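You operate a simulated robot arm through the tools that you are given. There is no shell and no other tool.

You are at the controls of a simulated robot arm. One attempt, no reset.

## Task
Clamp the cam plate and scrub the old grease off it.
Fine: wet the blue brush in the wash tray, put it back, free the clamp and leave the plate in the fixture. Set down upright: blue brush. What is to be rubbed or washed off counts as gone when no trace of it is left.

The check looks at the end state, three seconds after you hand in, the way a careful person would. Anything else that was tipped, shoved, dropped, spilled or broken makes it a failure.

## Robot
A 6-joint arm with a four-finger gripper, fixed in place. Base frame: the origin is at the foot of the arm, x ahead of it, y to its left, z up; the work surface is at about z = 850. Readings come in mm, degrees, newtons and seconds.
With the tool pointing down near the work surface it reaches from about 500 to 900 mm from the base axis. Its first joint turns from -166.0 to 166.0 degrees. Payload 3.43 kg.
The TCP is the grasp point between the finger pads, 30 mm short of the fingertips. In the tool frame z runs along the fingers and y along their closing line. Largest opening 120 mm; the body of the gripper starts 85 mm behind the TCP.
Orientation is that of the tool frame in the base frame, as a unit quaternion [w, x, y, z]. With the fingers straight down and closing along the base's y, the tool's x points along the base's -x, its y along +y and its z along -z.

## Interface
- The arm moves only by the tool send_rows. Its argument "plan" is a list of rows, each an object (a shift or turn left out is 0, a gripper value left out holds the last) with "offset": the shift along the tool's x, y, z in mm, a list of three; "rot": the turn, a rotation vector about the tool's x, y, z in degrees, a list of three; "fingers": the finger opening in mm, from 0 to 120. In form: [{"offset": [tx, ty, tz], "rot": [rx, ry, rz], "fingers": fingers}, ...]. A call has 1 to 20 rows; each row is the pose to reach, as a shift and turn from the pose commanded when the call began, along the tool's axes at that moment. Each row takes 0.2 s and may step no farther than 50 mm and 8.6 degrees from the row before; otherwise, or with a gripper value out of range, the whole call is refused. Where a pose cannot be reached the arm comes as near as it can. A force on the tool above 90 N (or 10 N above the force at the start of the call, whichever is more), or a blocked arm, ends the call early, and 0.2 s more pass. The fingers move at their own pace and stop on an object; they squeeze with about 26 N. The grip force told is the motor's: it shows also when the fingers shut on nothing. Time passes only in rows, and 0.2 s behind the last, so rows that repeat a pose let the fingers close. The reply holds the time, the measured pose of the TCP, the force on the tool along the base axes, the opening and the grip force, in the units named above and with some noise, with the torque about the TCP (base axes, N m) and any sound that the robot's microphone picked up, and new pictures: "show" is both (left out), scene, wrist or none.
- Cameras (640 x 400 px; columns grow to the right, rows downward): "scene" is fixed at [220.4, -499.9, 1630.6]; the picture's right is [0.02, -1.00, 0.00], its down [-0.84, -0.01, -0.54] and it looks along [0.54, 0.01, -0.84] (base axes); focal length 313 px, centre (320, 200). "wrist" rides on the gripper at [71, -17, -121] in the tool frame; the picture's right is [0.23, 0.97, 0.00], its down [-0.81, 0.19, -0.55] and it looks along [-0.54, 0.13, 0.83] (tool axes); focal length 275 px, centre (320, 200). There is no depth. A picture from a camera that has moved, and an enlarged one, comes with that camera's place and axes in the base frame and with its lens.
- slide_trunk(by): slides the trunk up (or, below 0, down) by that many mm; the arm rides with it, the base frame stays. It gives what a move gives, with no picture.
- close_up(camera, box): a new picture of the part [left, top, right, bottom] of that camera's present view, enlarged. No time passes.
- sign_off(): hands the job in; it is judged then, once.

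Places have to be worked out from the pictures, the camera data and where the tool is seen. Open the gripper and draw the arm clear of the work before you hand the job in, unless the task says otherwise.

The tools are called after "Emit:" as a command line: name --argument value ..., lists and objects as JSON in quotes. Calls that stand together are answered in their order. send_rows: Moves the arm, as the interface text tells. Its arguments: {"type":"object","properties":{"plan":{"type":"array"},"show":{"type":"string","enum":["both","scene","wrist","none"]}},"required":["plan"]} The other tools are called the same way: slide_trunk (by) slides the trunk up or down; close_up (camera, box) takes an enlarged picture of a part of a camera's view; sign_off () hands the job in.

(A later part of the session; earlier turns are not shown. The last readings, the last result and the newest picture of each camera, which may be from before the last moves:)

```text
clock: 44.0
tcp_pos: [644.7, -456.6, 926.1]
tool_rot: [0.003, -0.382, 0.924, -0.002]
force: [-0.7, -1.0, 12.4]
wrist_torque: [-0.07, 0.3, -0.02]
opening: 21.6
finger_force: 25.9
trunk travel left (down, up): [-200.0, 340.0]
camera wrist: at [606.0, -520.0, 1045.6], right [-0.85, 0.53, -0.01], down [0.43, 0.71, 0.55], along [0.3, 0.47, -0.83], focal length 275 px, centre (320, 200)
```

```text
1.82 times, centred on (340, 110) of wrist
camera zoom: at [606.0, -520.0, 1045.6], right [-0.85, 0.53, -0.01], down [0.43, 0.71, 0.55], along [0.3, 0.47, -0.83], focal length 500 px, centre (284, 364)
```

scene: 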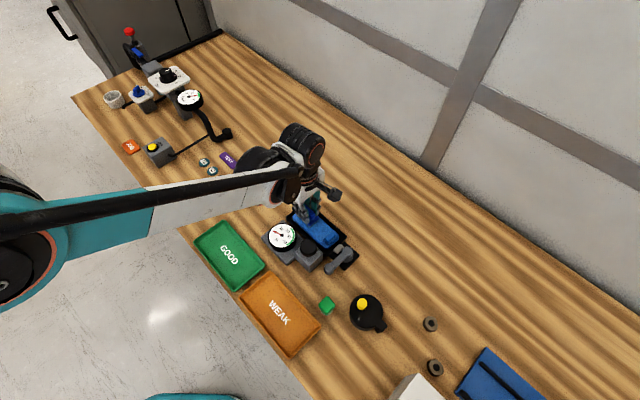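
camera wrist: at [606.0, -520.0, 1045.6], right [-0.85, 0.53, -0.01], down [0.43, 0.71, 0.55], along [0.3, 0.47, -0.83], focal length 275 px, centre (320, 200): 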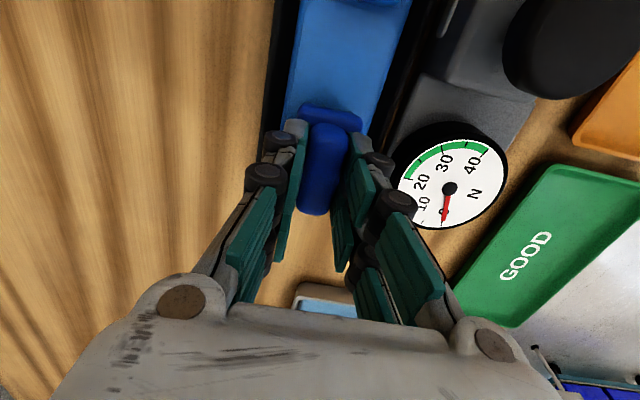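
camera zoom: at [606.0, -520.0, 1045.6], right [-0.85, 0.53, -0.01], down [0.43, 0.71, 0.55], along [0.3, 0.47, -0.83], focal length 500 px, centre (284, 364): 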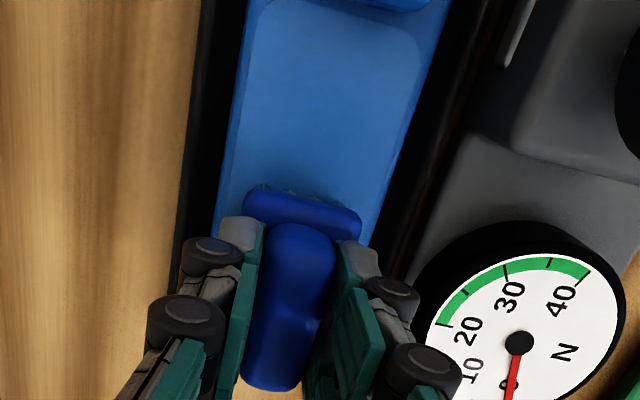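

Visible portion looks clean. Another set of strokes covering the far end and both sides, then I'll lift and inspect.

Emit:
send_rows --plan '[{"offset": [-5, 0, 0]}, {"offset": [-5, 6, 0]}, {"offset": [4, 7, 0]}, {"offset": [13, 7, 0]}, {"offset": [22, 7, 0]}, {"offset": [31, 7, 0]}, {"offset": [38, 6, 0]}, {"offset": [38, 0, 0]}, {"offset": [38, -5, 0]}, {"offset": [29, -6, 0]}, {"offset": [20, -6, 0]}, {"offset": [11, -6, 0]}, {"offset": [2, -6, 0]}, {"offset": [-6, -5, 0]}, {"offset": [-6, 2, 0]}, {"offset": [4, 2, 0]}, {"offset": [14, 2, 0]}, {"offset": [24, 2, 0]}, {"offset": [34, 2, 0]}, {"offset": [38, 1, 0]}]' --show "none"

Emit:
send_rows --plan '[{"offset": [-10, 0, 0]}, {"offset": [-20, 0, 0]}, {"offset": [-20, 0, -10]}, {"offset": [-20, 0, -40]}, {"offset": [-60, 0, -60]}, {"offset": [-100, 0, -70]}, {"offset": [-130, 0, -70]}, {"offset": [-130, 0, -70]}]' --show "both"

Emit:
close_up --camera "scene" --box '[270, 190, 370, 270]'

Emit:
close_up --camera "wrist" --box '[220, 0, 440, 170]'

```text
clock: 48.2
tcp_pos: [616.6, -482.1, 925.7]
tool_rot: [0.004, -0.383, 0.924, -0.003]
force: [3.3, 4.3, 16.8]
wrist_torque: [0.3, 0.0, -0.02]
opening: 21.4
finger_force: 26.0
trunk travel left (down, up): [-200.0, 340.0]
```

```text
clock: 50.0
tcp_pos: [708.7, -392.0, 995.6]
tool_rot: [0.003, -0.383, 0.924, -0.002]
force: [0.9, 0.7, -0.3]
wrist_torque: [0.04, 0.01, 0.01]
opening: 21.5
finger_force: 26.0
trunk travel left (down, up): [-200.0, 340.0]
camera wrist: at [670.5, -454.0, 1115.3], right [-0.85, 0.53, -0.01], down [0.43, 0.71, 0.55], along [0.3, 0.47, -0.83], focal length 275 px, centre (320, 200)
```

scene: 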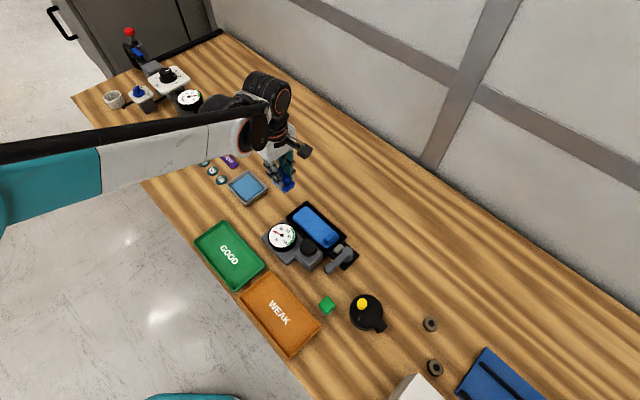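
wrist: 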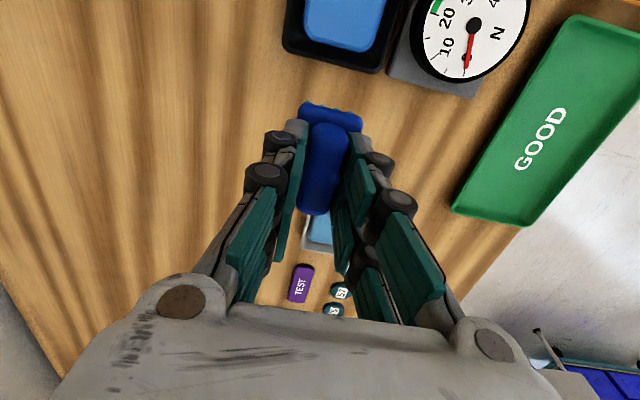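

```text
5.00 times, centred on (320, 230) of scene
camera zoom: at [220.4, -499.9, 1630.6], right [0.02, -1.0, 0.0], down [-0.84, -0.01, -0.54], along [0.54, 0.01, -0.84], focal length 1564 px, centre (320, 50)
```

zoom: 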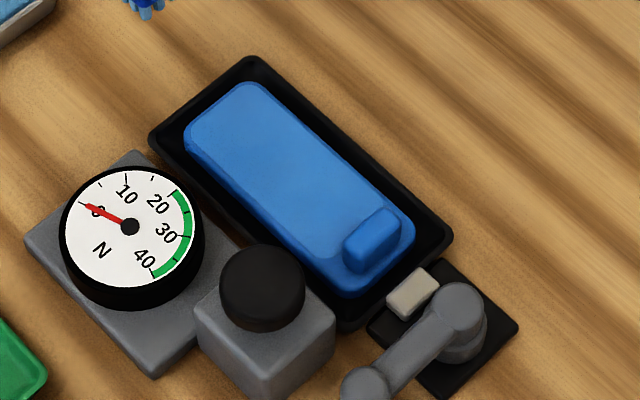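

```text
2.35 times, centred on (330, 85) of wrist
camera zoom: at [670.5, -454.0, 1115.3], right [-0.85, 0.53, -0.01], down [0.43, 0.71, 0.55], along [0.3, 0.47, -0.83], focal length 648 px, centre (296, 471)
```

zoom: 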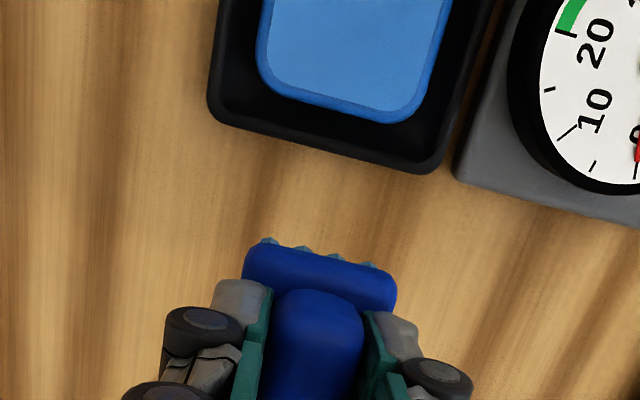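

Emit:
close_up --camera "scene" --box '[290, 200, 350, 245]'

```text
8.89 times, centred on (320, 222) of scene
camera zoom: at [220.4, -499.9, 1630.6], right [0.02, -1.0, 0.0], down [-0.84, -0.01, -0.54], along [0.54, 0.01, -0.84], focal length 2781 px, centre (320, 0)
```

zoom: 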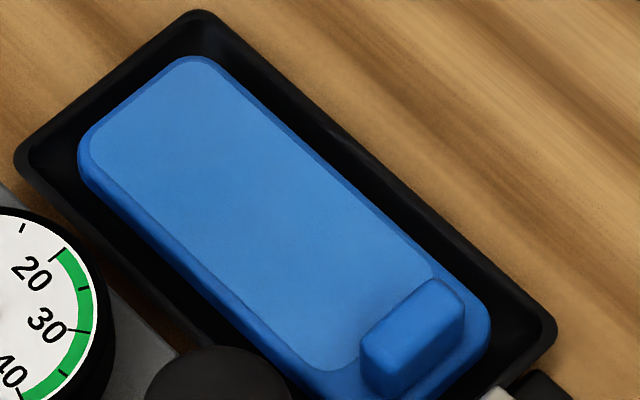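

The plate looks clean from the scene camera. I shift the wrist camera over it for a second look from close up before returning the brush.

Emit:
send_rows --plan '[{"offset": [30, 0, -10]}, {"offset": [65, 0, -20]}, {"offset": [65, 0, -20]}]' --show "wrist"

Emit:
close_up --camera "wrist" --box '[260, 0, 420, 120]'

```text
clock: 50.8
tcp_pos: [663.4, -437.9, 1015.4]
tool_rot: [0.003, -0.383, 0.924, -0.002]
force: [0.6, 1.3, -1.1]
wrist_torque: [0.01, 0.01, 0.01]
opening: 21.6
finger_force: 25.9
trunk travel left (down, up): [-200.0, 340.0]
camera wrist: at [624.3, -500.2, 1135.4], right [-0.85, 0.53, -0.01], down [0.43, 0.71, 0.55], along [0.3, 0.47, -0.83], focal length 275 px, centre (320, 200)
```

wrist: 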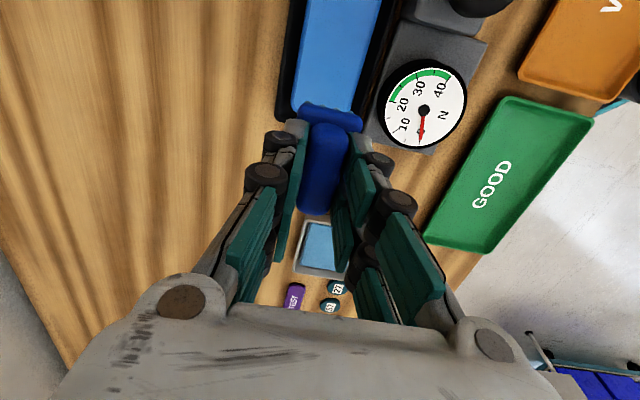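

```text
3.33 times, centred on (340, 60) of wrist
camera zoom: at [624.3, -500.2, 1135.4], right [-0.85, 0.53, -0.01], down [0.43, 0.71, 0.55], along [0.3, 0.47, -0.83], focal length 918 px, centre (253, 667)
```

zoom: 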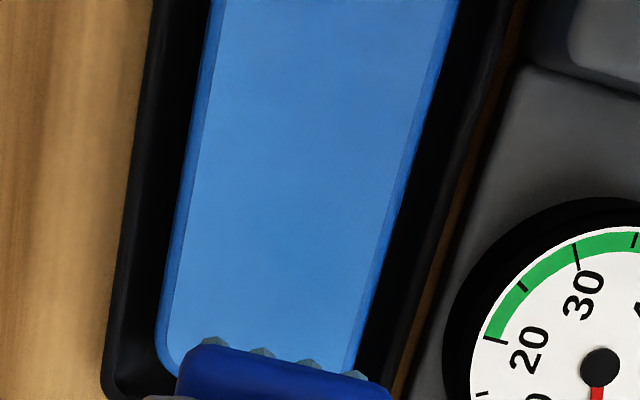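

Looks clean from both cameras. For safety against faint residue I make one more light round of strokes over the whole area.

Emit:
send_rows --plan '[{"offset": [22, -1, 20]}, {"offset": [44, -2, 50]}, {"offset": [44, -2, 75]}, {"offset": [44, -2, 85]}, {"offset": [44, -2, 88]}, {"offset": [44, -2, 89]}, {"offset": [44, -2, 89.5]}, {"offset": [44, -2, 89.5]}]' --show "none"

```text
clock: 52.6
tcp_pos: [633.4, -469.4, 925.6]
tool_rot: [0.003, -0.383, 0.924, -0.002]
force: [0.7, -0.5, 5.4]
wrist_torque: [-0.05, 0.04, 0.0]
opening: 21.7
finger_force: 26.0
trunk travel left (down, up): [-200.0, 340.0]
```

Emit:
send_rows --plan '[{"offset": [0, 0, 0.7]}, {"offset": [8, 0, 0.7]}, {"offset": [16, 0, 0.7]}, {"offset": [22, -2, 0.7]}, {"offset": [12, -5, 0.7]}, {"offset": [2, -5, 0.7]}, {"offset": [-8, -5, 0.7]}, {"offset": [-16, -5, 0.7]}, {"offset": [-22, -3, 0.7]}, {"offset": [-22, 3, 0.7]}, {"offset": [-14, 5, 0.7]}, {"offset": [-4, 5, 0.7]}, {"offset": [6, 5, 0.7]}, {"offset": [16, 5, 0.7]}, {"offset": [22, 2, 0.7]}, {"offset": [12, -2, 0.7]}, {"offset": [2, -2, 0.7]}, {"offset": [-8, -2, 0.7]}, {"offset": [-18, -2, 0.7]}, {"offset": [-22, -2, 0.7]}]' --show "none"

Emit:
send_rows --plan '[{"offset": [10, 1, 0]}, {"offset": [20, 1, 0]}, {"offset": [30, 1, 0]}, {"offset": [40, 1, 0]}, {"offset": [30, -1, 0]}, {"offset": [20, -1, 0]}, {"offset": [20, -1, -10]}, {"offset": [20, -1, -45]}, {"offset": [20, -1, -70]}, {"offset": [20, -1, -70]}]' --show "both"

Emit:
close_up --camera "scene" --box '[160, 140, 280, 240]'

```text
clock: 56.8
tcp_pos: [650.0, -455.4, 925.2]
tool_rot: [0.003, -0.382, 0.924, -0.003]
force: [-3.8, -3.6, 16.5]
wrist_torque: [-0.25, 0.43, 0.01]
opening: 21.5
finger_force: 26.3
trunk travel left (down, up): [-200.0, 340.0]
```

```text
clock: 59.0
tcp_pos: [638.2, -470.0, 995.5]
tool_rot: [0.004, -0.383, 0.924, -0.002]
force: [0.2, -0.4, -0.6]
wrist_torque: [-0.04, 0.02, 0.0]
opening: 21.5
finger_force: 25.7
trunk travel left (down, up): [-200.0, 340.0]
camera wrist: at [598.5, -532.9, 1114.9], right [-0.85, 0.53, -0.01], down [0.43, 0.71, 0.55], along [0.3, 0.47, -0.83], focal length 275 px, centre (320, 200)
```

scene: 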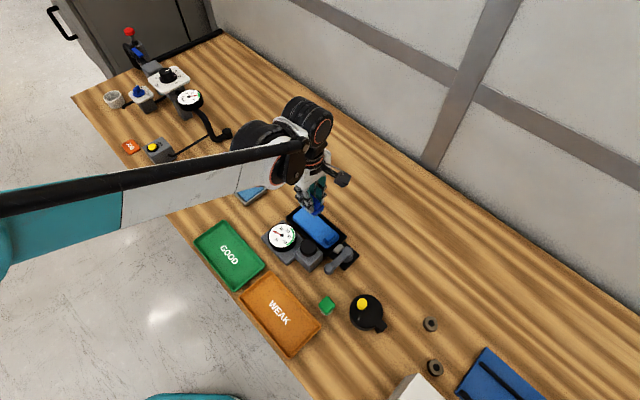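
wrist: 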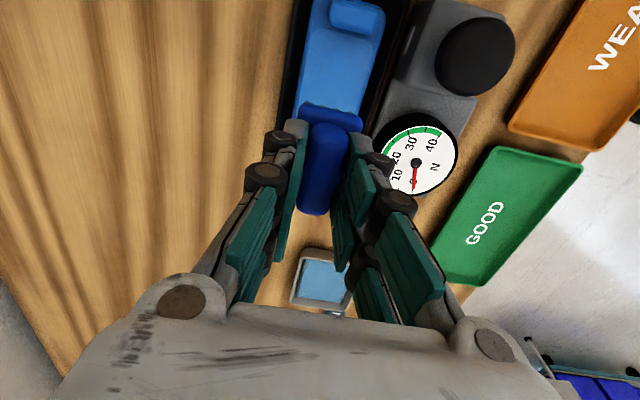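

```text
4.00 times, centred on (220, 190) of scene
camera zoom: at [220.4, -499.9, 1630.6], right [0.02, -1.0, 0.0], down [-0.84, -0.01, -0.54], along [0.54, 0.01, -0.84], focal length 1252 px, centre (720, 240)
```

zoom: 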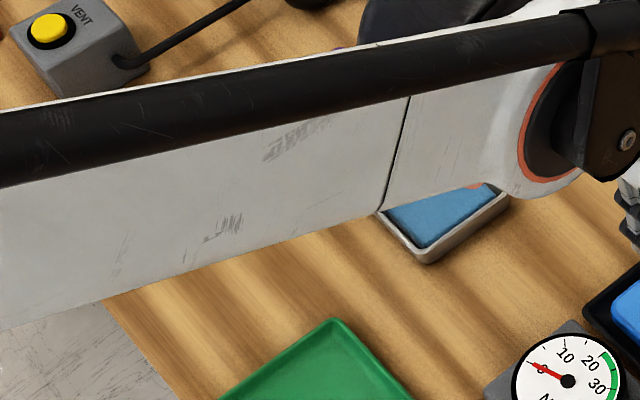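

Now I carry the brush back over its original spot (TCP 687.6,-183.6 when gripped), restoring the original yaw.

Emit:
send_rows --plan '[{"offset": [-34, 24, -10]}, {"offset": [-68, 48, -10]}, {"offset": [-102, 72, -10]}, {"offset": [-136, 96, -10]}, {"offset": [-170, 120, -10]}, {"offset": [-204, 144, -5], "rot": [-0.38, 0.34, 1.5]}, {"offset": [-237.4, 167.6, 10], "rot": [-0.38, 0.34, 1.5]}, {"offset": [-237.4, 167.6, 35], "rot": [-0.38, 0.34, 1.5]}, {"offset": [-237.4, 167.6, 35], "rot": [-0.38, 0.34, 1.5]}]' --show "both"

Emit:
close_up --camera "scene" --box '[160, 140, 280, 240]'

Emit:
close_up --camera "scene" --box '[290, 200, 350, 245]'

Emit:
close_up --camera "wrist" --box '[200, 60, 480, 280]'

```text
clock: 61.0
tcp_pos: [688.2, -185.0, 958.6]
tool_rot: [-0.001, -0.37, 0.929, -0.001]
force: [0.9, 0.1, -0.6]
wrist_torque: [0.04, 0.02, 0.01]
opening: 21.5
finger_force: 26.5
trunk travel left (down, up): [-200.0, 340.0]
camera wrist: at [647.8, -246.0, 1079.0], right [-0.84, 0.55, 0.0], down [0.46, 0.7, 0.55], along [0.3, 0.46, -0.83], focal length 275 px, centre (320, 200)
```

scene: 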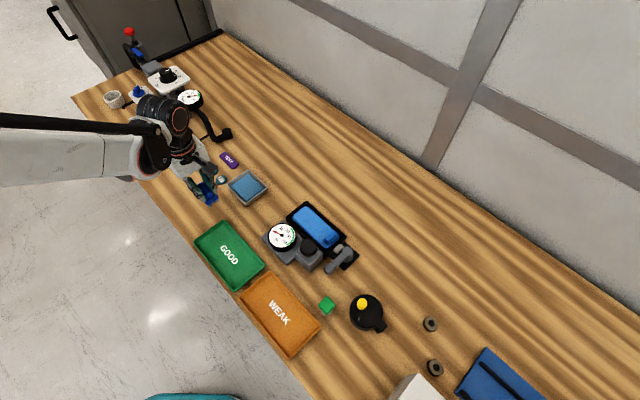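
wrist: 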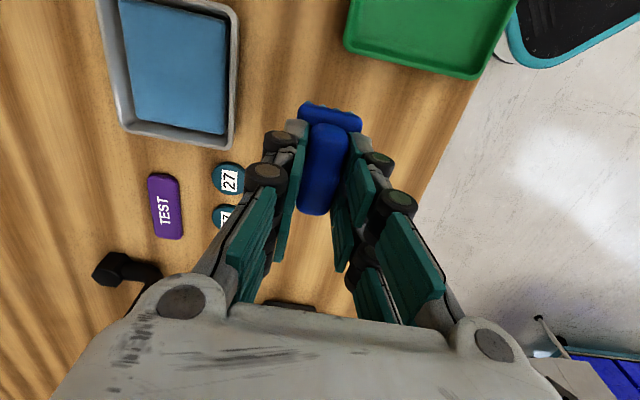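

```text
4.00 times, centred on (220, 190) of scene
camera zoom: at [220.4, -499.9, 1630.6], right [0.02, -1.0, 0.0], down [-0.84, -0.01, -0.54], along [0.54, 0.01, -0.84], focal length 1252 px, centre (720, 240)
```

zoom: 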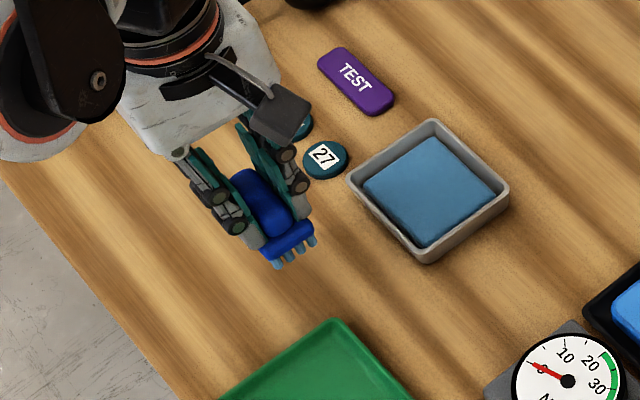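

```text
8.89 times, centred on (320, 222) of scene
camera zoom: at [220.4, -499.9, 1630.6], right [0.02, -1.0, 0.0], down [-0.84, -0.01, -0.54], along [0.54, 0.01, -0.84], focal length 2781 px, centre (320, 0)
```

zoom: 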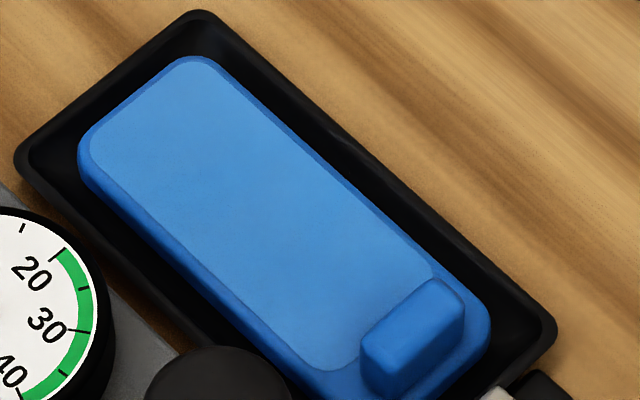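

```text
1.82 times, centred on (340, 170) of wrist
camera zoom: at [647.8, -246.0, 1079.0], right [-0.84, 0.55, 0.0], down [0.46, 0.7, 0.55], along [0.3, 0.46, -0.83], focal length 500 px, centre (284, 254)
```

zoom: 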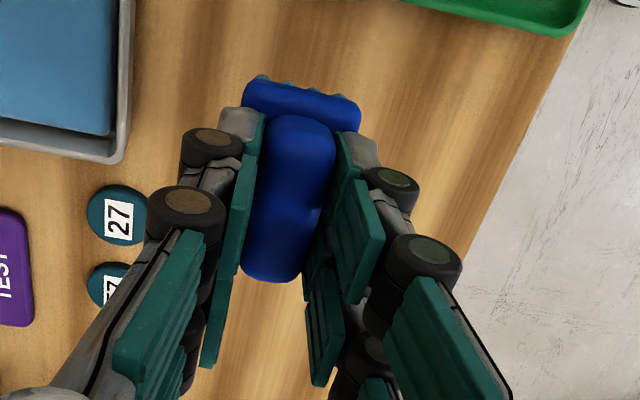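

Plate is uniformly clean. Lowering the brush onto its original spot with fine last steps.

Emit:
send_rows --plan '[{"offset": [-0.5, 1.4, 20]}, {"offset": [-0.5, 1.4, 38]}, {"offset": [-0.5, 1.4, 46]}, {"offset": [-0.5, 1.4, 48]}, {"offset": [-0.5, 1.4, 49]}, {"offset": [-0.5, 1.4, 49]}]' --show "none"

```text
clock: 62.4
tcp_pos: [686.9, -183.3, 911.5]
tool_rot: [-0.001, -0.37, 0.929, -0.001]
force: [0.5, -0.5, -0.9]
wrist_torque: [-0.01, 0.0, -0.01]
opening: 21.3
finger_force: 26.0
trunk travel left (down, up): [-200.0, 340.0]
```

Emit:
send_rows --plan '[{"offset": [0, 0, 1]}, {"offset": [0, 0, 2]}, {"offset": [0, 0, 3]}, {"offset": [0, 0, 3]}]' --show "none"

```text
clock: 63.4
tcp_pos: [685.2, -184.3, 907.2]
tool_rot: [-0.002, -0.371, 0.929, 0.0]
force: [-0.1, 0.1, 0.1]
wrist_torque: [-0.01, 0.01, 0.01]
opening: 21.5
finger_force: 25.9
trunk travel left (down, up): [-200.0, 340.0]
```

No contact yet at 907; lowering further in half-millimetre steps.

Emit:
send_rows --plan '[{"offset": [0, 0, 0.7]}, {"offset": [0, 0, 1.4]}, {"offset": [0, 0, 1.4]}]' --show "scene"

Emit:
close_up --camera "scene" --box '[180, 170, 250, 230]'

```text
clock: 64.2
tcp_pos: [685.7, -183.7, 906.7]
tool_rot: [-0.002, -0.371, 0.929, -0.001]
force: [-0.6, 0.2, -0.9]
wrist_torque: [0.0, 0.0, 0.03]
opening: 21.4
finger_force: 26.1
trunk travel left (down, up): [-200.0, 340.0]
```

scene: 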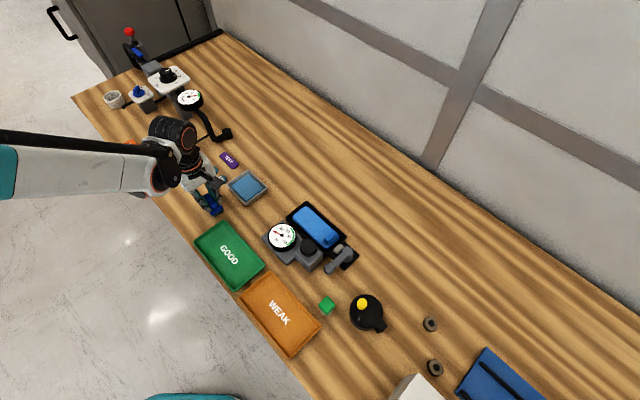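

```text
6.67 times, centred on (215, 200) of scene
camera zoom: at [220.4, -499.9, 1630.6], right [0.02, -1.0, 0.0], down [-0.84, -0.01, -0.54], along [0.54, 0.01, -0.84], focal length 2086 px, centre (1020, 200)
```

zoom: 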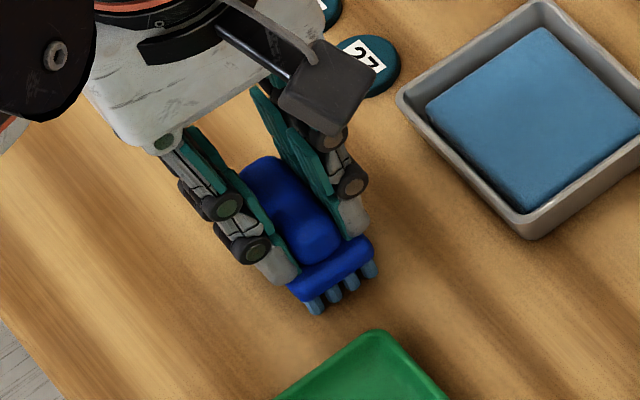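

Emit:
send_rows --plan '[{"offset": [0, 0, 0.7]}, {"offset": [0, 0, 1.4]}, {"offset": [0, 0, 2]}, {"offset": [0, 0, 2]}]' --show "none"

```text
clock: 65.2
tcp_pos: [685.8, -183.0, 906.1]
tool_rot: [-0.001, -0.371, 0.929, -0.001]
force: [5.1, 0.4, 18.1]
wrist_torque: [0.3, -0.48, -0.1]
opening: 21.2
finger_force: 26.0
trunk travel left (down, up): [-200.0, 340.0]
```

Contact (18 N) at the same height as when I gripped it, so no slip. I relieve ~1 mm, open the fingers and lift straight up.

Emit:
send_rows --plan '[{"offset": [0, 0, -1]}, {"offset": [0, 0, -1], "fingers": 26}, {"offset": [0, 0, -1], "fingers": 35}, {"offset": [0, 0, -1], "fingers": 50}, {"offset": [0, 0, -1]}, {"offset": [0, 0, -15]}, {"offset": [0, 0, -45]}, {"offset": [0, 0, -80]}, {"offset": [0, 0, -120]}, {"offset": [0, 0, -120]}]' --show "both"

Emit:
close_up --camera "scene" --box '[160, 140, 280, 240]'

Emit:
close_up --camera "wrist" --box '[200, 0, 480, 220]'

```text
clock: 67.4
tcp_pos: [686.7, -183.8, 1022.5]
tool_rot: [-0.002, -0.37, 0.929, 0.0]
force: [0.6, 0.8, -0.4]
wrist_torque: [0.01, 0.02, 0.0]
opening: 50.1
finger_force: 0.0
trunk travel left (down, up): [-200.0, 340.0]
camera wrist: at [647.4, -245.2, 1144.0], right [-0.84, 0.55, 0.0], down [0.46, 0.7, 0.55], along [0.3, 0.46, -0.83], focal length 275 px, centre (320, 200)
```

scene: 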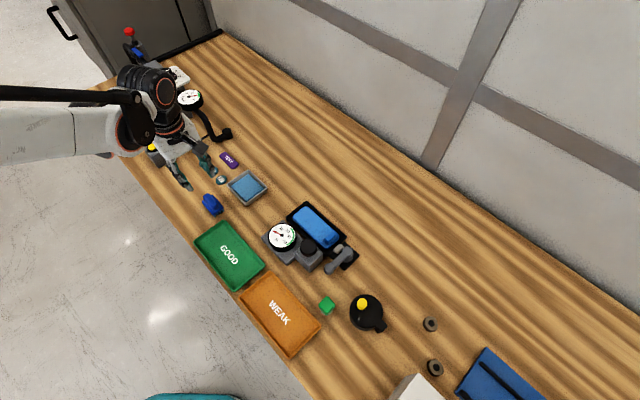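
wrist: 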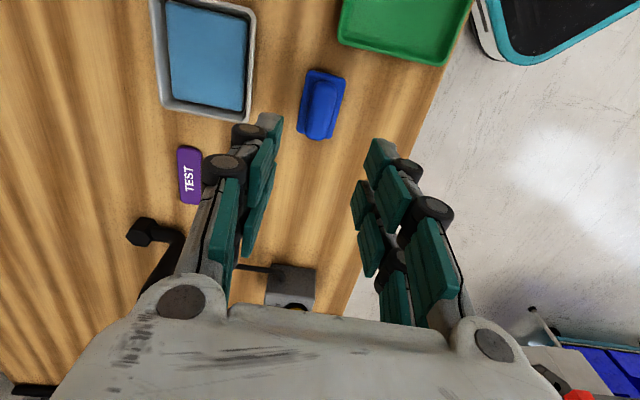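

```text
4.00 times, centred on (220, 190) of scene
camera zoom: at [220.4, -499.9, 1630.6], right [0.02, -1.0, 0.0], down [-0.84, -0.01, -0.54], along [0.54, 0.01, -0.84], focal length 1252 px, centre (720, 240)
```

zoom: 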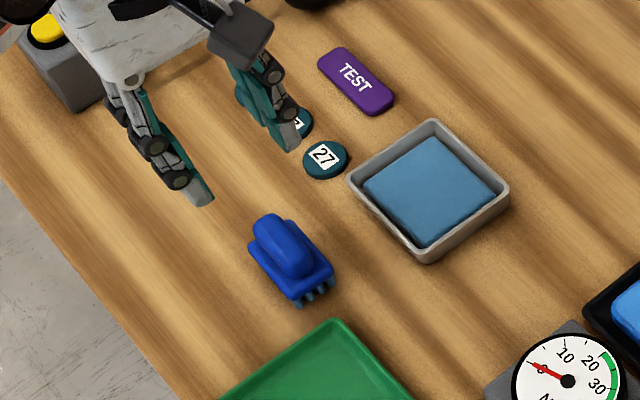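

```text
1.82 times, centred on (340, 110) of wrist
camera zoom: at [647.4, -245.2, 1144.0], right [-0.84, 0.55, 0.0], down [0.46, 0.7, 0.55], along [0.3, 0.46, -0.83], focal length 500 px, centre (284, 364)
```

zoom: 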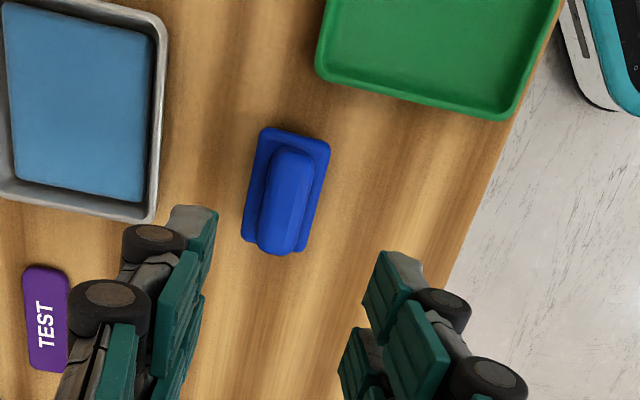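

Brush is back upright in its spot. Now to free the clamp: the lever's outer side is close to the gray box, so I'll straddle the knob with the fingers and swing it back. I move to hover above the knob with the fingers closing across the lever.

Emit:
send_rows --plan '[{"offset": [33.6, -9.6, 0], "rot": [0, 0, 8]}, {"offset": [67.2, -19.2, 0], "rot": [0, 0, 16]}, {"offset": [100.7, -28.7, 0], "rot": [0, 0, 24]}, {"offset": [134.3, -38.3, 0], "rot": [0, 0, 32]}, {"offset": [167.9, -47.9, 0], "rot": [0, 0, 40]}, {"offset": [201.5, -57.5, 0], "rot": [0, 0, 48]}, {"offset": [235, -67, 0], "rot": [0, 0, 56]}, {"offset": [268.7, -76.7, 0], "rot": [0, 0, 64]}, {"offset": [302.2, -86.2, 0], "rot": [0, 0, 72]}, {"offset": [335.8, -95.8, 0], "rot": [0, 0, 80]}, {"offset": [369.4, -105.4, 10], "rot": [0, 0, 87.5]}, {"offset": [369.4, -105.4, 37], "rot": [0, 0, 87.5]}, {"offset": [369.4, -105.4, 37], "rot": [0, 0, 87.5]}]' --show "both"

Emit:
close_up --camera "wrist" --box '[200, 20, 480, 240]'

```text
clock: 70.2
tcp_pos: [490.6, -513.6, 988.5]
tool_rot: [0.0, 0.376, 0.927, -0.002]
force: [0.3, 0.6, -0.8]
wrist_torque: [-0.03, 0.0, 0.05]
opening: 49.9
finger_force: 0.1
trunk travel left (down, up): [-200.0, 340.0]
camera wrist: at [429.1, -477.1, 1108.0], right [0.51, 0.86, 0.0], down [0.72, -0.43, 0.55], along [0.47, -0.28, -0.83], focal length 275 px, centre (320, 200)
```

scene: 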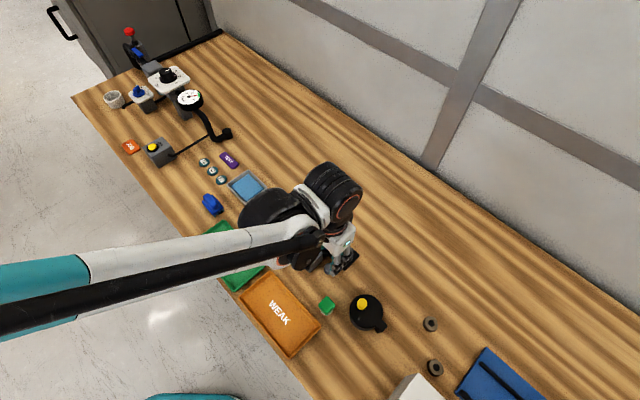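
wrist: 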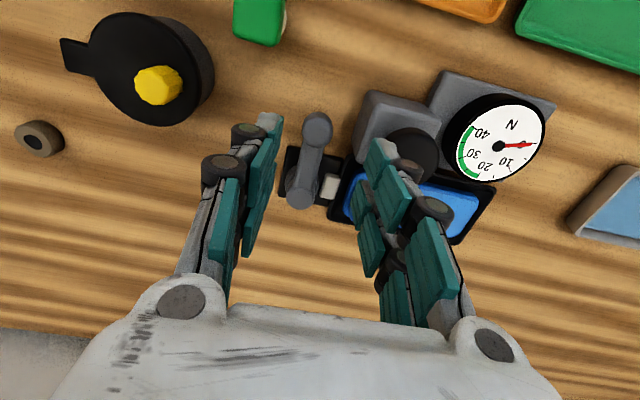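

```text
1.82 times, centred on (340, 130) of wrist
camera zoom: at [429.1, -477.1, 1108.0], right [0.51, 0.86, 0.0], down [0.72, -0.43, 0.55], along [0.47, -0.28, -0.83], focal length 500 px, centre (284, 327)
```

zoom: 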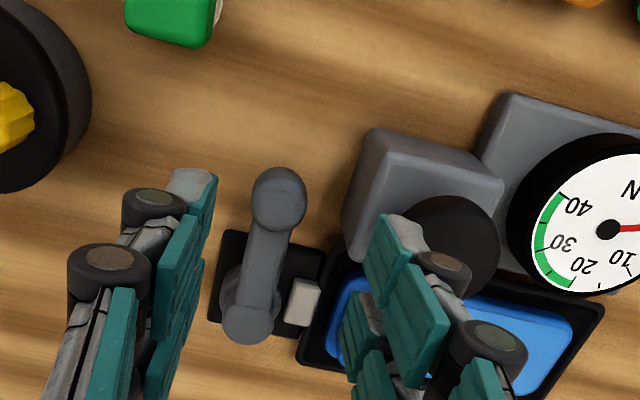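

Emit:
close_up --camera "wrist" --box '[280, 80, 420, 190]'

```text
3.64 times, centred on (350, 135) of wrist
camera zoom: at [429.1, -477.1, 1108.0], right [0.51, 0.86, 0.0], down [0.72, -0.43, 0.55], along [0.47, -0.28, -0.83], focal length 1001 px, centre (211, 436)
```

zoom: 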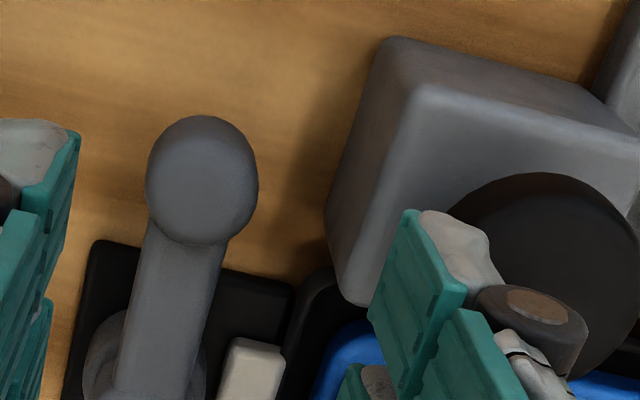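

Knob at ≈(491.5,-516), box face ~38 mm from the lever line — enough room for a fingertip with a 33 mm opening. I narrow the fingers and descend partway to check alignment.

Emit:
send_rows --plan '[{"offset": [0, -1.5, 0], "fingers": 33}, {"offset": [0, -1.5, 20]}, {"offset": [0, -1.5, 40]}, {"offset": [0, -1.5, 48]}, {"offset": [0, -1.5, 48]}]' --show "wrist"

Emit:
close_up --camera "wrist" --box '[240, 80, 420, 220]'

```text
clock: 71.4
tcp_pos: [488.5, -515.3, 940.2]
tool_rot: [0.0, 0.375, 0.927, -0.001]
force: [0.6, 0.1, -0.2]
wrist_torque: [0.0, 0.01, -0.05]
opening: 32.8
finger_force: 0.0
trunk travel left (down, up): [-200.0, 340.0]
camera wrist: at [427.4, -477.6, 1059.8], right [0.51, 0.86, 0.0], down [0.72, -0.42, 0.55], along [0.47, -0.28, -0.83], focal length 275 px, centre (320, 200)
```

wrist: 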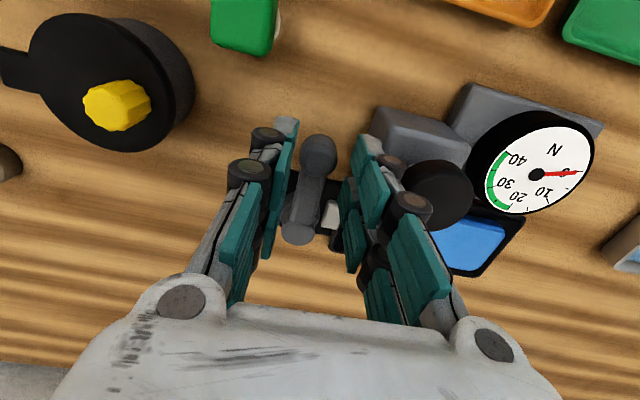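

```text
2.86 times, centred on (330, 150) of wrist
camera zoom: at [427.4, -477.6, 1059.8], right [0.51, 0.86, 0.0], down [0.72, -0.42, 0.55], along [0.47, -0.28, -0.83], focal length 786 px, centre (291, 343)
```

zoom: 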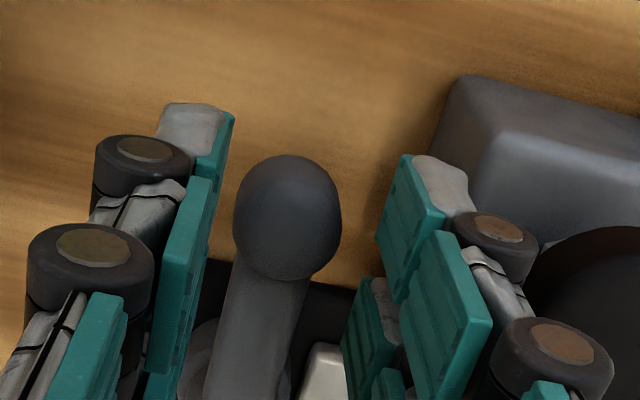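

Aligned within ~1.5 mm; small correction and down to straddle the knob.

Emit:
send_rows --plan '[{"offset": [-3, 1, 8]}, {"offset": [-3, 1, 16]}, {"offset": [-3, 1, 23]}, {"offset": [-3, 1, 30]}, {"offset": [-3, 1, 30]}]' --show "wrist"

Emit:
close_up --camera "wrist" --box '[240, 80, 420, 220]'

```text
clock: 72.6
tcp_pos: [491.5, -516.4, 910.5]
tool_rot: [0.0, 0.375, 0.927, -0.001]
force: [0.0, 0.0, 0.6]
wrist_torque: [0.02, 0.0, 0.01]
opening: 32.9
finger_force: 0.1
trunk travel left (down, up): [-200.0, 340.0]
camera wrist: at [430.1, -478.9, 1029.6], right [0.51, 0.86, 0.0], down [0.72, -0.42, 0.55], along [0.47, -0.28, -0.83], focal length 275 px, centre (320, 200)
```

wrist: 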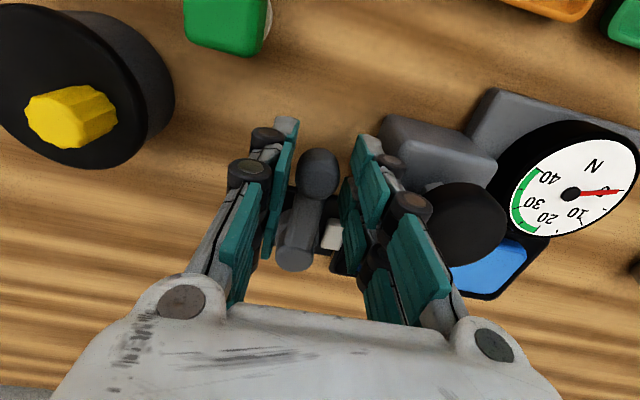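

```text
2.86 times, centred on (330, 150) of wrist
camera zoom: at [430.1, -478.9, 1029.6], right [0.51, 0.86, 0.0], down [0.72, -0.42, 0.55], along [0.47, -0.28, -0.83], focal length 786 px, centre (291, 343)
```

zoom: 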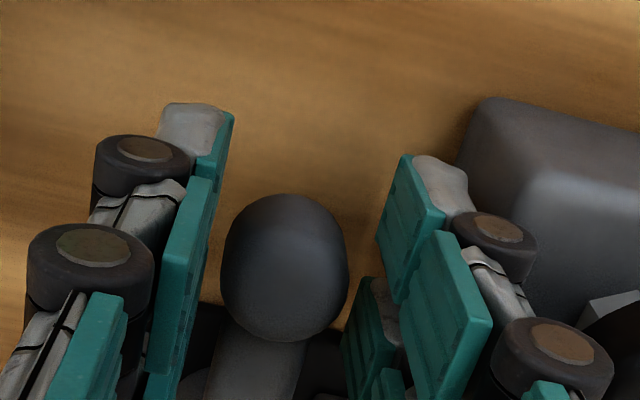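

Knob is straddled without contact. I now swing the lever back counter-clockwise on its arc, turning the tool with it.

Emit:
send_rows --plan '[{"offset": [-0.2, -4.8, 0], "rot": [0, 0, -4]}, {"offset": [-0.66, -9.5, 0], "rot": [0, 0, -8]}, {"offset": [-2.65, -18.8, 0], "rot": [0, 0, -16]}, {"offset": [-5.9, -27.8, 0], "rot": [0, 0, -24]}, {"offset": [-10.4, -36.2, 0], "rot": [0, 0, -32]}, {"offset": [-16, -43.9, 0], "rot": [0, 0, -40]}]' --show "wrist"

Emit:
close_up --camera "wrist" --box '[200, 60, 440, 260]'

```text
clock: 74.0
tcp_pos: [473.7, -559.9, 911.4]
tool_rot: [0.0, 0.034, 0.999, 0.0]
force: [0.3, 1.0, -2.9]
wrist_torque: [-0.03, 0.01, 0.03]
opening: 33.2
finger_force: 0.2
trunk travel left (down, up): [-200.0, 340.0]
camera wrist: at [402.0, -571.6, 1030.3], right [-0.16, 0.99, 0.0], down [0.82, 0.14, 0.55], along [0.54, 0.09, -0.83], focal length 275 px, centre (320, 200)
```

wrist: 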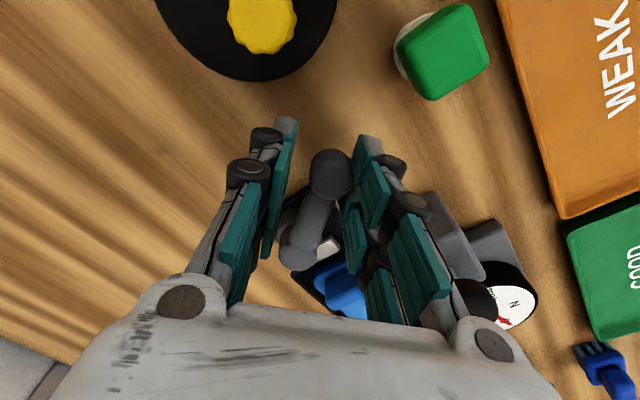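

```text
2.00 times, centred on (320, 160) of wrist
camera zoom: at [402.0, -571.6, 1030.3], right [-0.16, 0.99, 0.0], down [0.82, 0.14, 0.55], along [0.54, 0.09, -0.83], focal length 551 px, centre (320, 280)
```

zoom: 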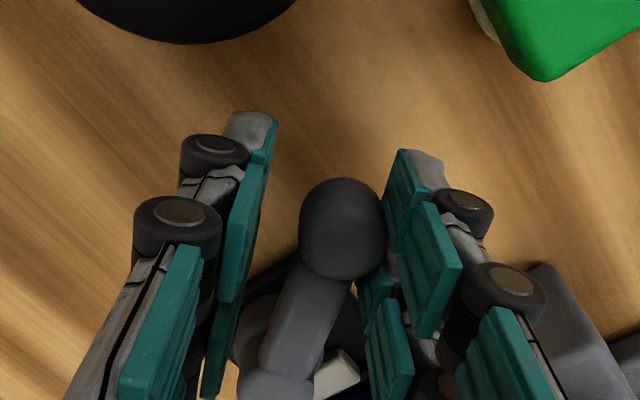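

Lever follows. Continuing the swing.

Emit:
send_rows --plan '[{"offset": [-0.66, -9.5, 0], "rot": [0, 0, -8]}, {"offset": [-2.65, -18.8, 0], "rot": [0, 0, -16]}, {"offset": [-5.9, -27.8, 0], "rot": [0, 0, -24]}, {"offset": [-10.4, -36.2, 0], "rot": [0, 0, -32]}, {"offset": [-16, -43.9, 0], "rot": [0, 0, -40]}, {"offset": [-19.2, -47.4, 0], "rot": [0, 0, -44]}]' --show "wrist"

Emit:
close_up --camera "wrist" --box '[200, 60, 440, 260]'

```text
clock: 75.4
tcp_pos: [489.5, -607.2, 909.0]
tool_rot: [-0.001, -0.343, 0.94, 0.0]
force: [-0.3, -0.2, 0.3]
wrist_torque: [0.04, -0.02, -0.02]
opening: 33.6
finger_force: 0.6
trunk travel left (down, up): [-200.0, 340.0]
camera wrist: at [446.2, -667.1, 1029.9], right [-0.8, 0.6, 0.0], down [0.5, 0.67, 0.55], along [0.33, 0.44, -0.83], focal length 275 px, centre (320, 200)
```

wrist: 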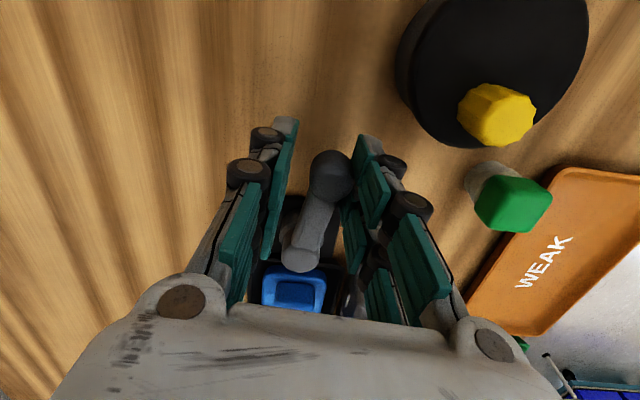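

```text
2.00 times, centred on (320, 160) of wrist
camera zoom: at [446.2, -667.1, 1029.9], right [-0.8, 0.6, 0.0], down [0.5, 0.67, 0.55], along [0.33, 0.44, -0.83], focal length 551 px, centre (320, 280)
```

zoom: 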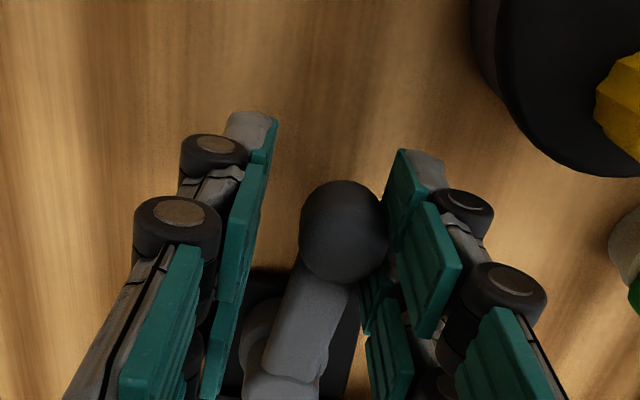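

Emit:
send_rows --plan '[{"offset": [-0.1, -3.6, 0], "rot": [0, 0, -3]}, {"offset": [-0.4, -7.1, 0], "rot": [0, 0, -6]}, {"offset": [-0.7, -9.5, 0], "rot": [0, 0, -8]}, {"offset": [-0.9, -11.3, 0], "rot": [0, 0, -9.5]}]' --show "wrist"

Emit:
close_up --camera "wrist" --box '[200, 60, 440, 260]'

```text
clock: 76.4
tcp_pos: [496.6, -615.7, 910.0]
tool_rot: [0.0, -0.419, 0.908, -0.001]
force: [-1.7, 1.1, -0.7]
wrist_torque: [0.01, 0.05, -0.02]
opening: 34.1
finger_force: 0.9
trunk travel left (down, up): [-200.0, 340.0]
camera wrist: at [464.2, -681.2, 1030.1], right [-0.89, 0.46, 0.0], down [0.38, 0.74, 0.55], along [0.25, 0.49, -0.83], focal length 275 px, centre (320, 200)
```

wrist: 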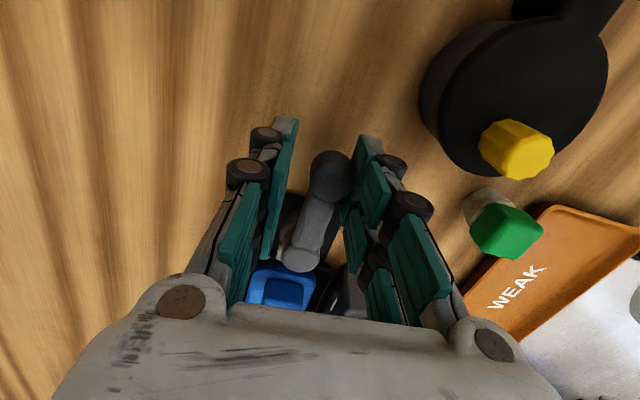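

```text
2.00 times, centred on (320, 160) of wrist
camera zoom: at [464.2, -681.2, 1030.1], right [-0.89, 0.46, 0.0], down [0.38, 0.74, 0.55], along [0.25, 0.49, -0.83], focal length 551 px, centre (320, 280)
```

zoom: 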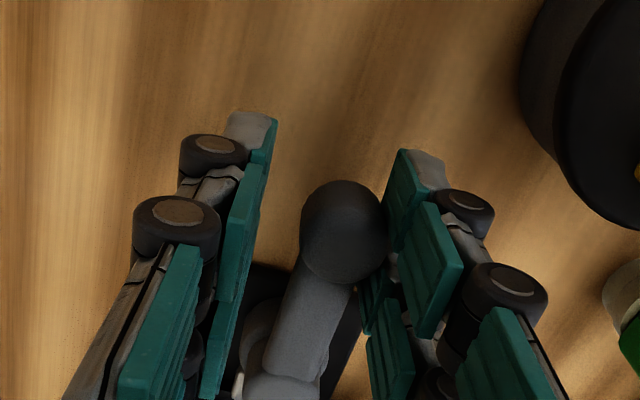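

Lever at ~224°; a last nudge to its open stop.

Emit:
send_rows --plan '[{"offset": [0, -1.8, 0], "rot": [0, 0, -1.5]}, {"offset": [-0.1, -3.2, 0], "rot": [0, 0, -2.6]}, {"offset": [-0.1, -4.4, 0], "rot": [0, 0, -3.5]}]' --show "none"

```text
clock: 77.2
tcp_pos: [500.1, -619.3, 910.6]
tool_rot: [-0.001, -0.446, 0.895, 0.001]
force: [-8.5, 14.0, -10.2]
wrist_torque: [0.36, 0.03, -0.24]
opening: 41.7
finger_force: 7.3
trunk travel left (down, up): [-200.0, 340.0]
```

The stop is reached (fingers pushed open, 19 N). I recentre, then lift straight up off the knob.

Emit:
send_rows --plan '[{"offset": [0, 3, 0]}, {"offset": [0, 6, 0], "fingers": 40}, {"offset": [0, 6, -1]}, {"offset": [0, 6, -25]}, {"offset": [0, 6, -60]}, {"offset": [0, 6, -100]}, {"offset": [0, 6, -140]}, {"offset": [0, 6, -140]}]' --show "both"

Emit:
close_up --camera "wrist" --box '[200, 20, 440, 220]'

```text
clock: 79.0
tcp_pos: [495.7, -614.6, 1051.2]
tool_rot: [-0.001, -0.446, 0.895, -0.001]
force: [0.0, -0.3, -0.8]
wrist_torque: [-0.04, 0.0, -0.02]
opening: 40.2
finger_force: 0.1
trunk travel left (down, up): [-200.0, 340.0]
camera wrist: at [467.5, -682.7, 1170.8], right [-0.92, 0.4, 0.0], down [0.34, 0.76, 0.55], along [0.22, 0.5, -0.83], focal length 275 px, centre (320, 200)
```

scene: 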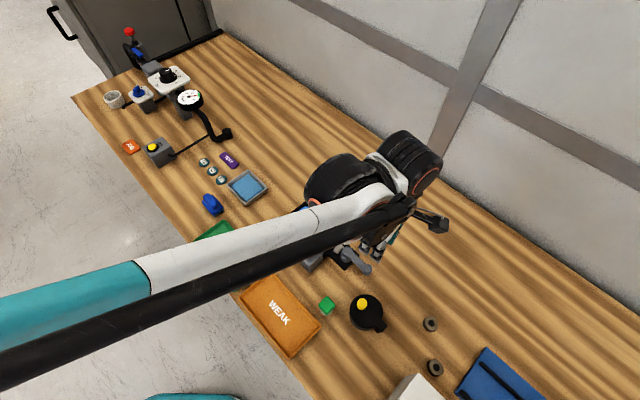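
wrist: 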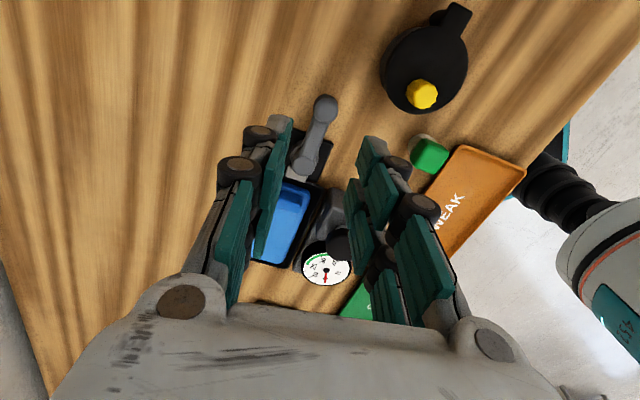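

```text
2.00 times, centred on (320, 120) of wrist
camera zoom: at [467.5, -682.7, 1170.8], right [-0.92, 0.4, 0.0], down [0.34, 0.76, 0.55], along [0.22, 0.5, -0.83], focal length 551 px, centre (320, 360)
```

zoom: 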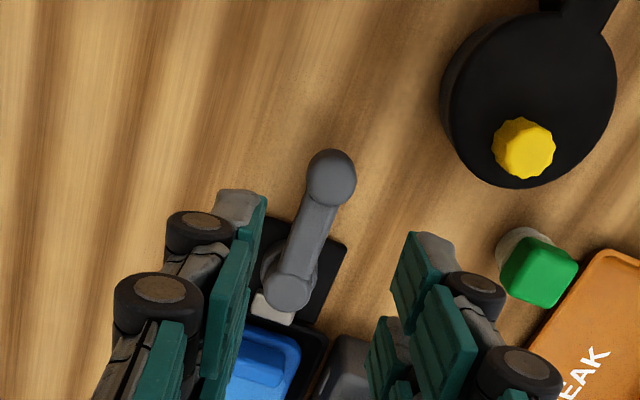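

The lever is back in its original open position. I open the gripper, rise and retreat to near the starting pose to check everything.

Emit:
send_rows --plan '[{"offset": [0, 0, -48], "fingers": 120}, {"offset": [0, 0, -96]}, {"offset": [0, 0, -144]}, {"offset": [-40, 17, -160]}, {"offset": [-80, 34, -170]}, {"offset": [-120, 51, -180]}, {"offset": [-160, 68, -190]}, {"offset": [-200, 86, -190]}, {"offset": [-240, 103, -190]}, {"offset": [-260, 112, -190]}, {"offset": [-260, 112, -190]}]' --show "both"

Emit:
close_up --camera "scene" --box '[180, 140, 400, 280]'

Emit:
close_up --camera "scene" --box '[270, 190, 380, 280]'

```text
clock: 81.4
tcp_pos: [563.7, -339.0, 1238.6]
tool_rot: [-0.001, -0.446, 0.895, 0.001]
force: [0.0, 0.1, -0.1]
wrist_torque: [0.02, 0.04, 0.02]
opening: 119.9
finger_force: 0.0
trunk travel left (down, up): [-200.0, 340.0]
camera wrist: at [535.3, -406.7, 1359.2], right [-0.92, 0.4, 0.0], down [0.34, 0.76, 0.55], along [0.22, 0.5, -0.83], focal length 275 px, centre (320, 200)
```

scene: 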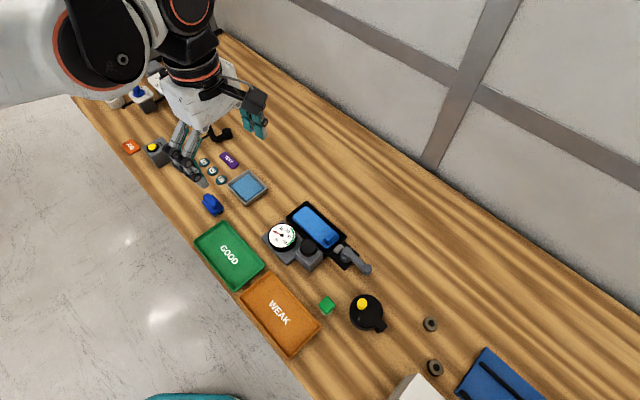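
wrist: 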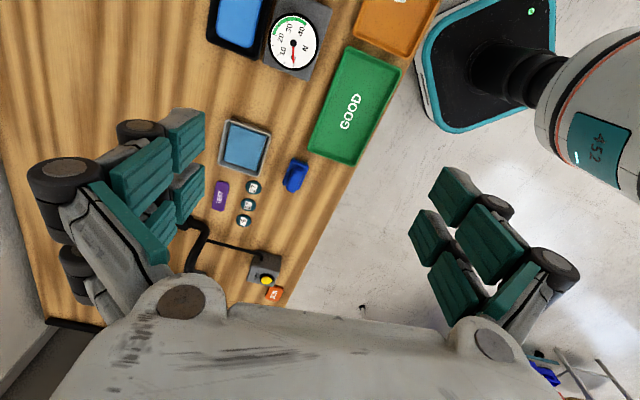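

```text
2.86 times, centred on (290, 210) of scene
camera zoom: at [220.4, -499.9, 1630.6], right [0.02, -1.0, 0.0], down [-0.84, -0.01, -0.54], along [0.54, 0.01, -0.84], focal length 894 px, centre (406, 171)
```

zoom: 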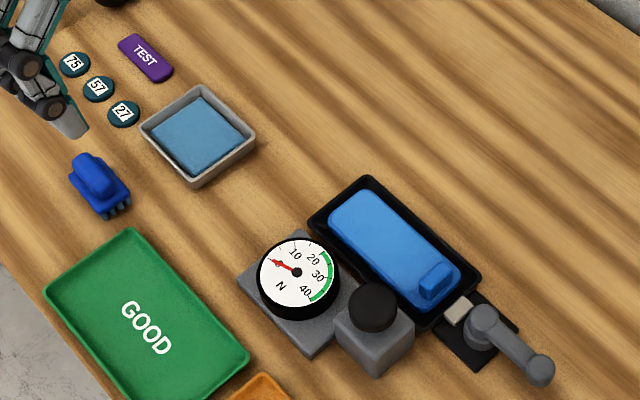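

```text
4.44 times, centred on (325, 235) of scene
camera zoom: at [220.4, -499.9, 1630.6], right [0.02, -1.0, 0.0], down [-0.84, -0.01, -0.54], along [0.54, 0.01, -0.84], focal length 1391 px, centre (298, 44)
```

zoom: 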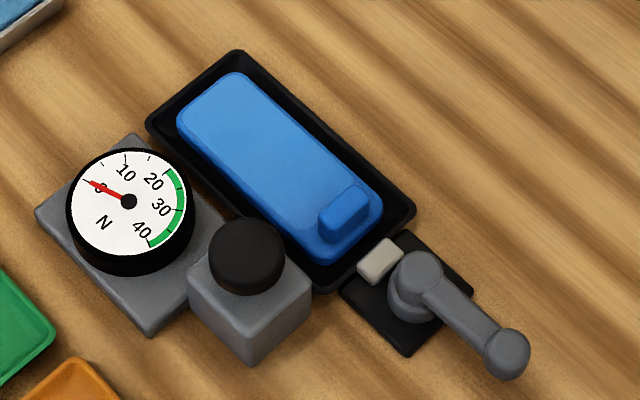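

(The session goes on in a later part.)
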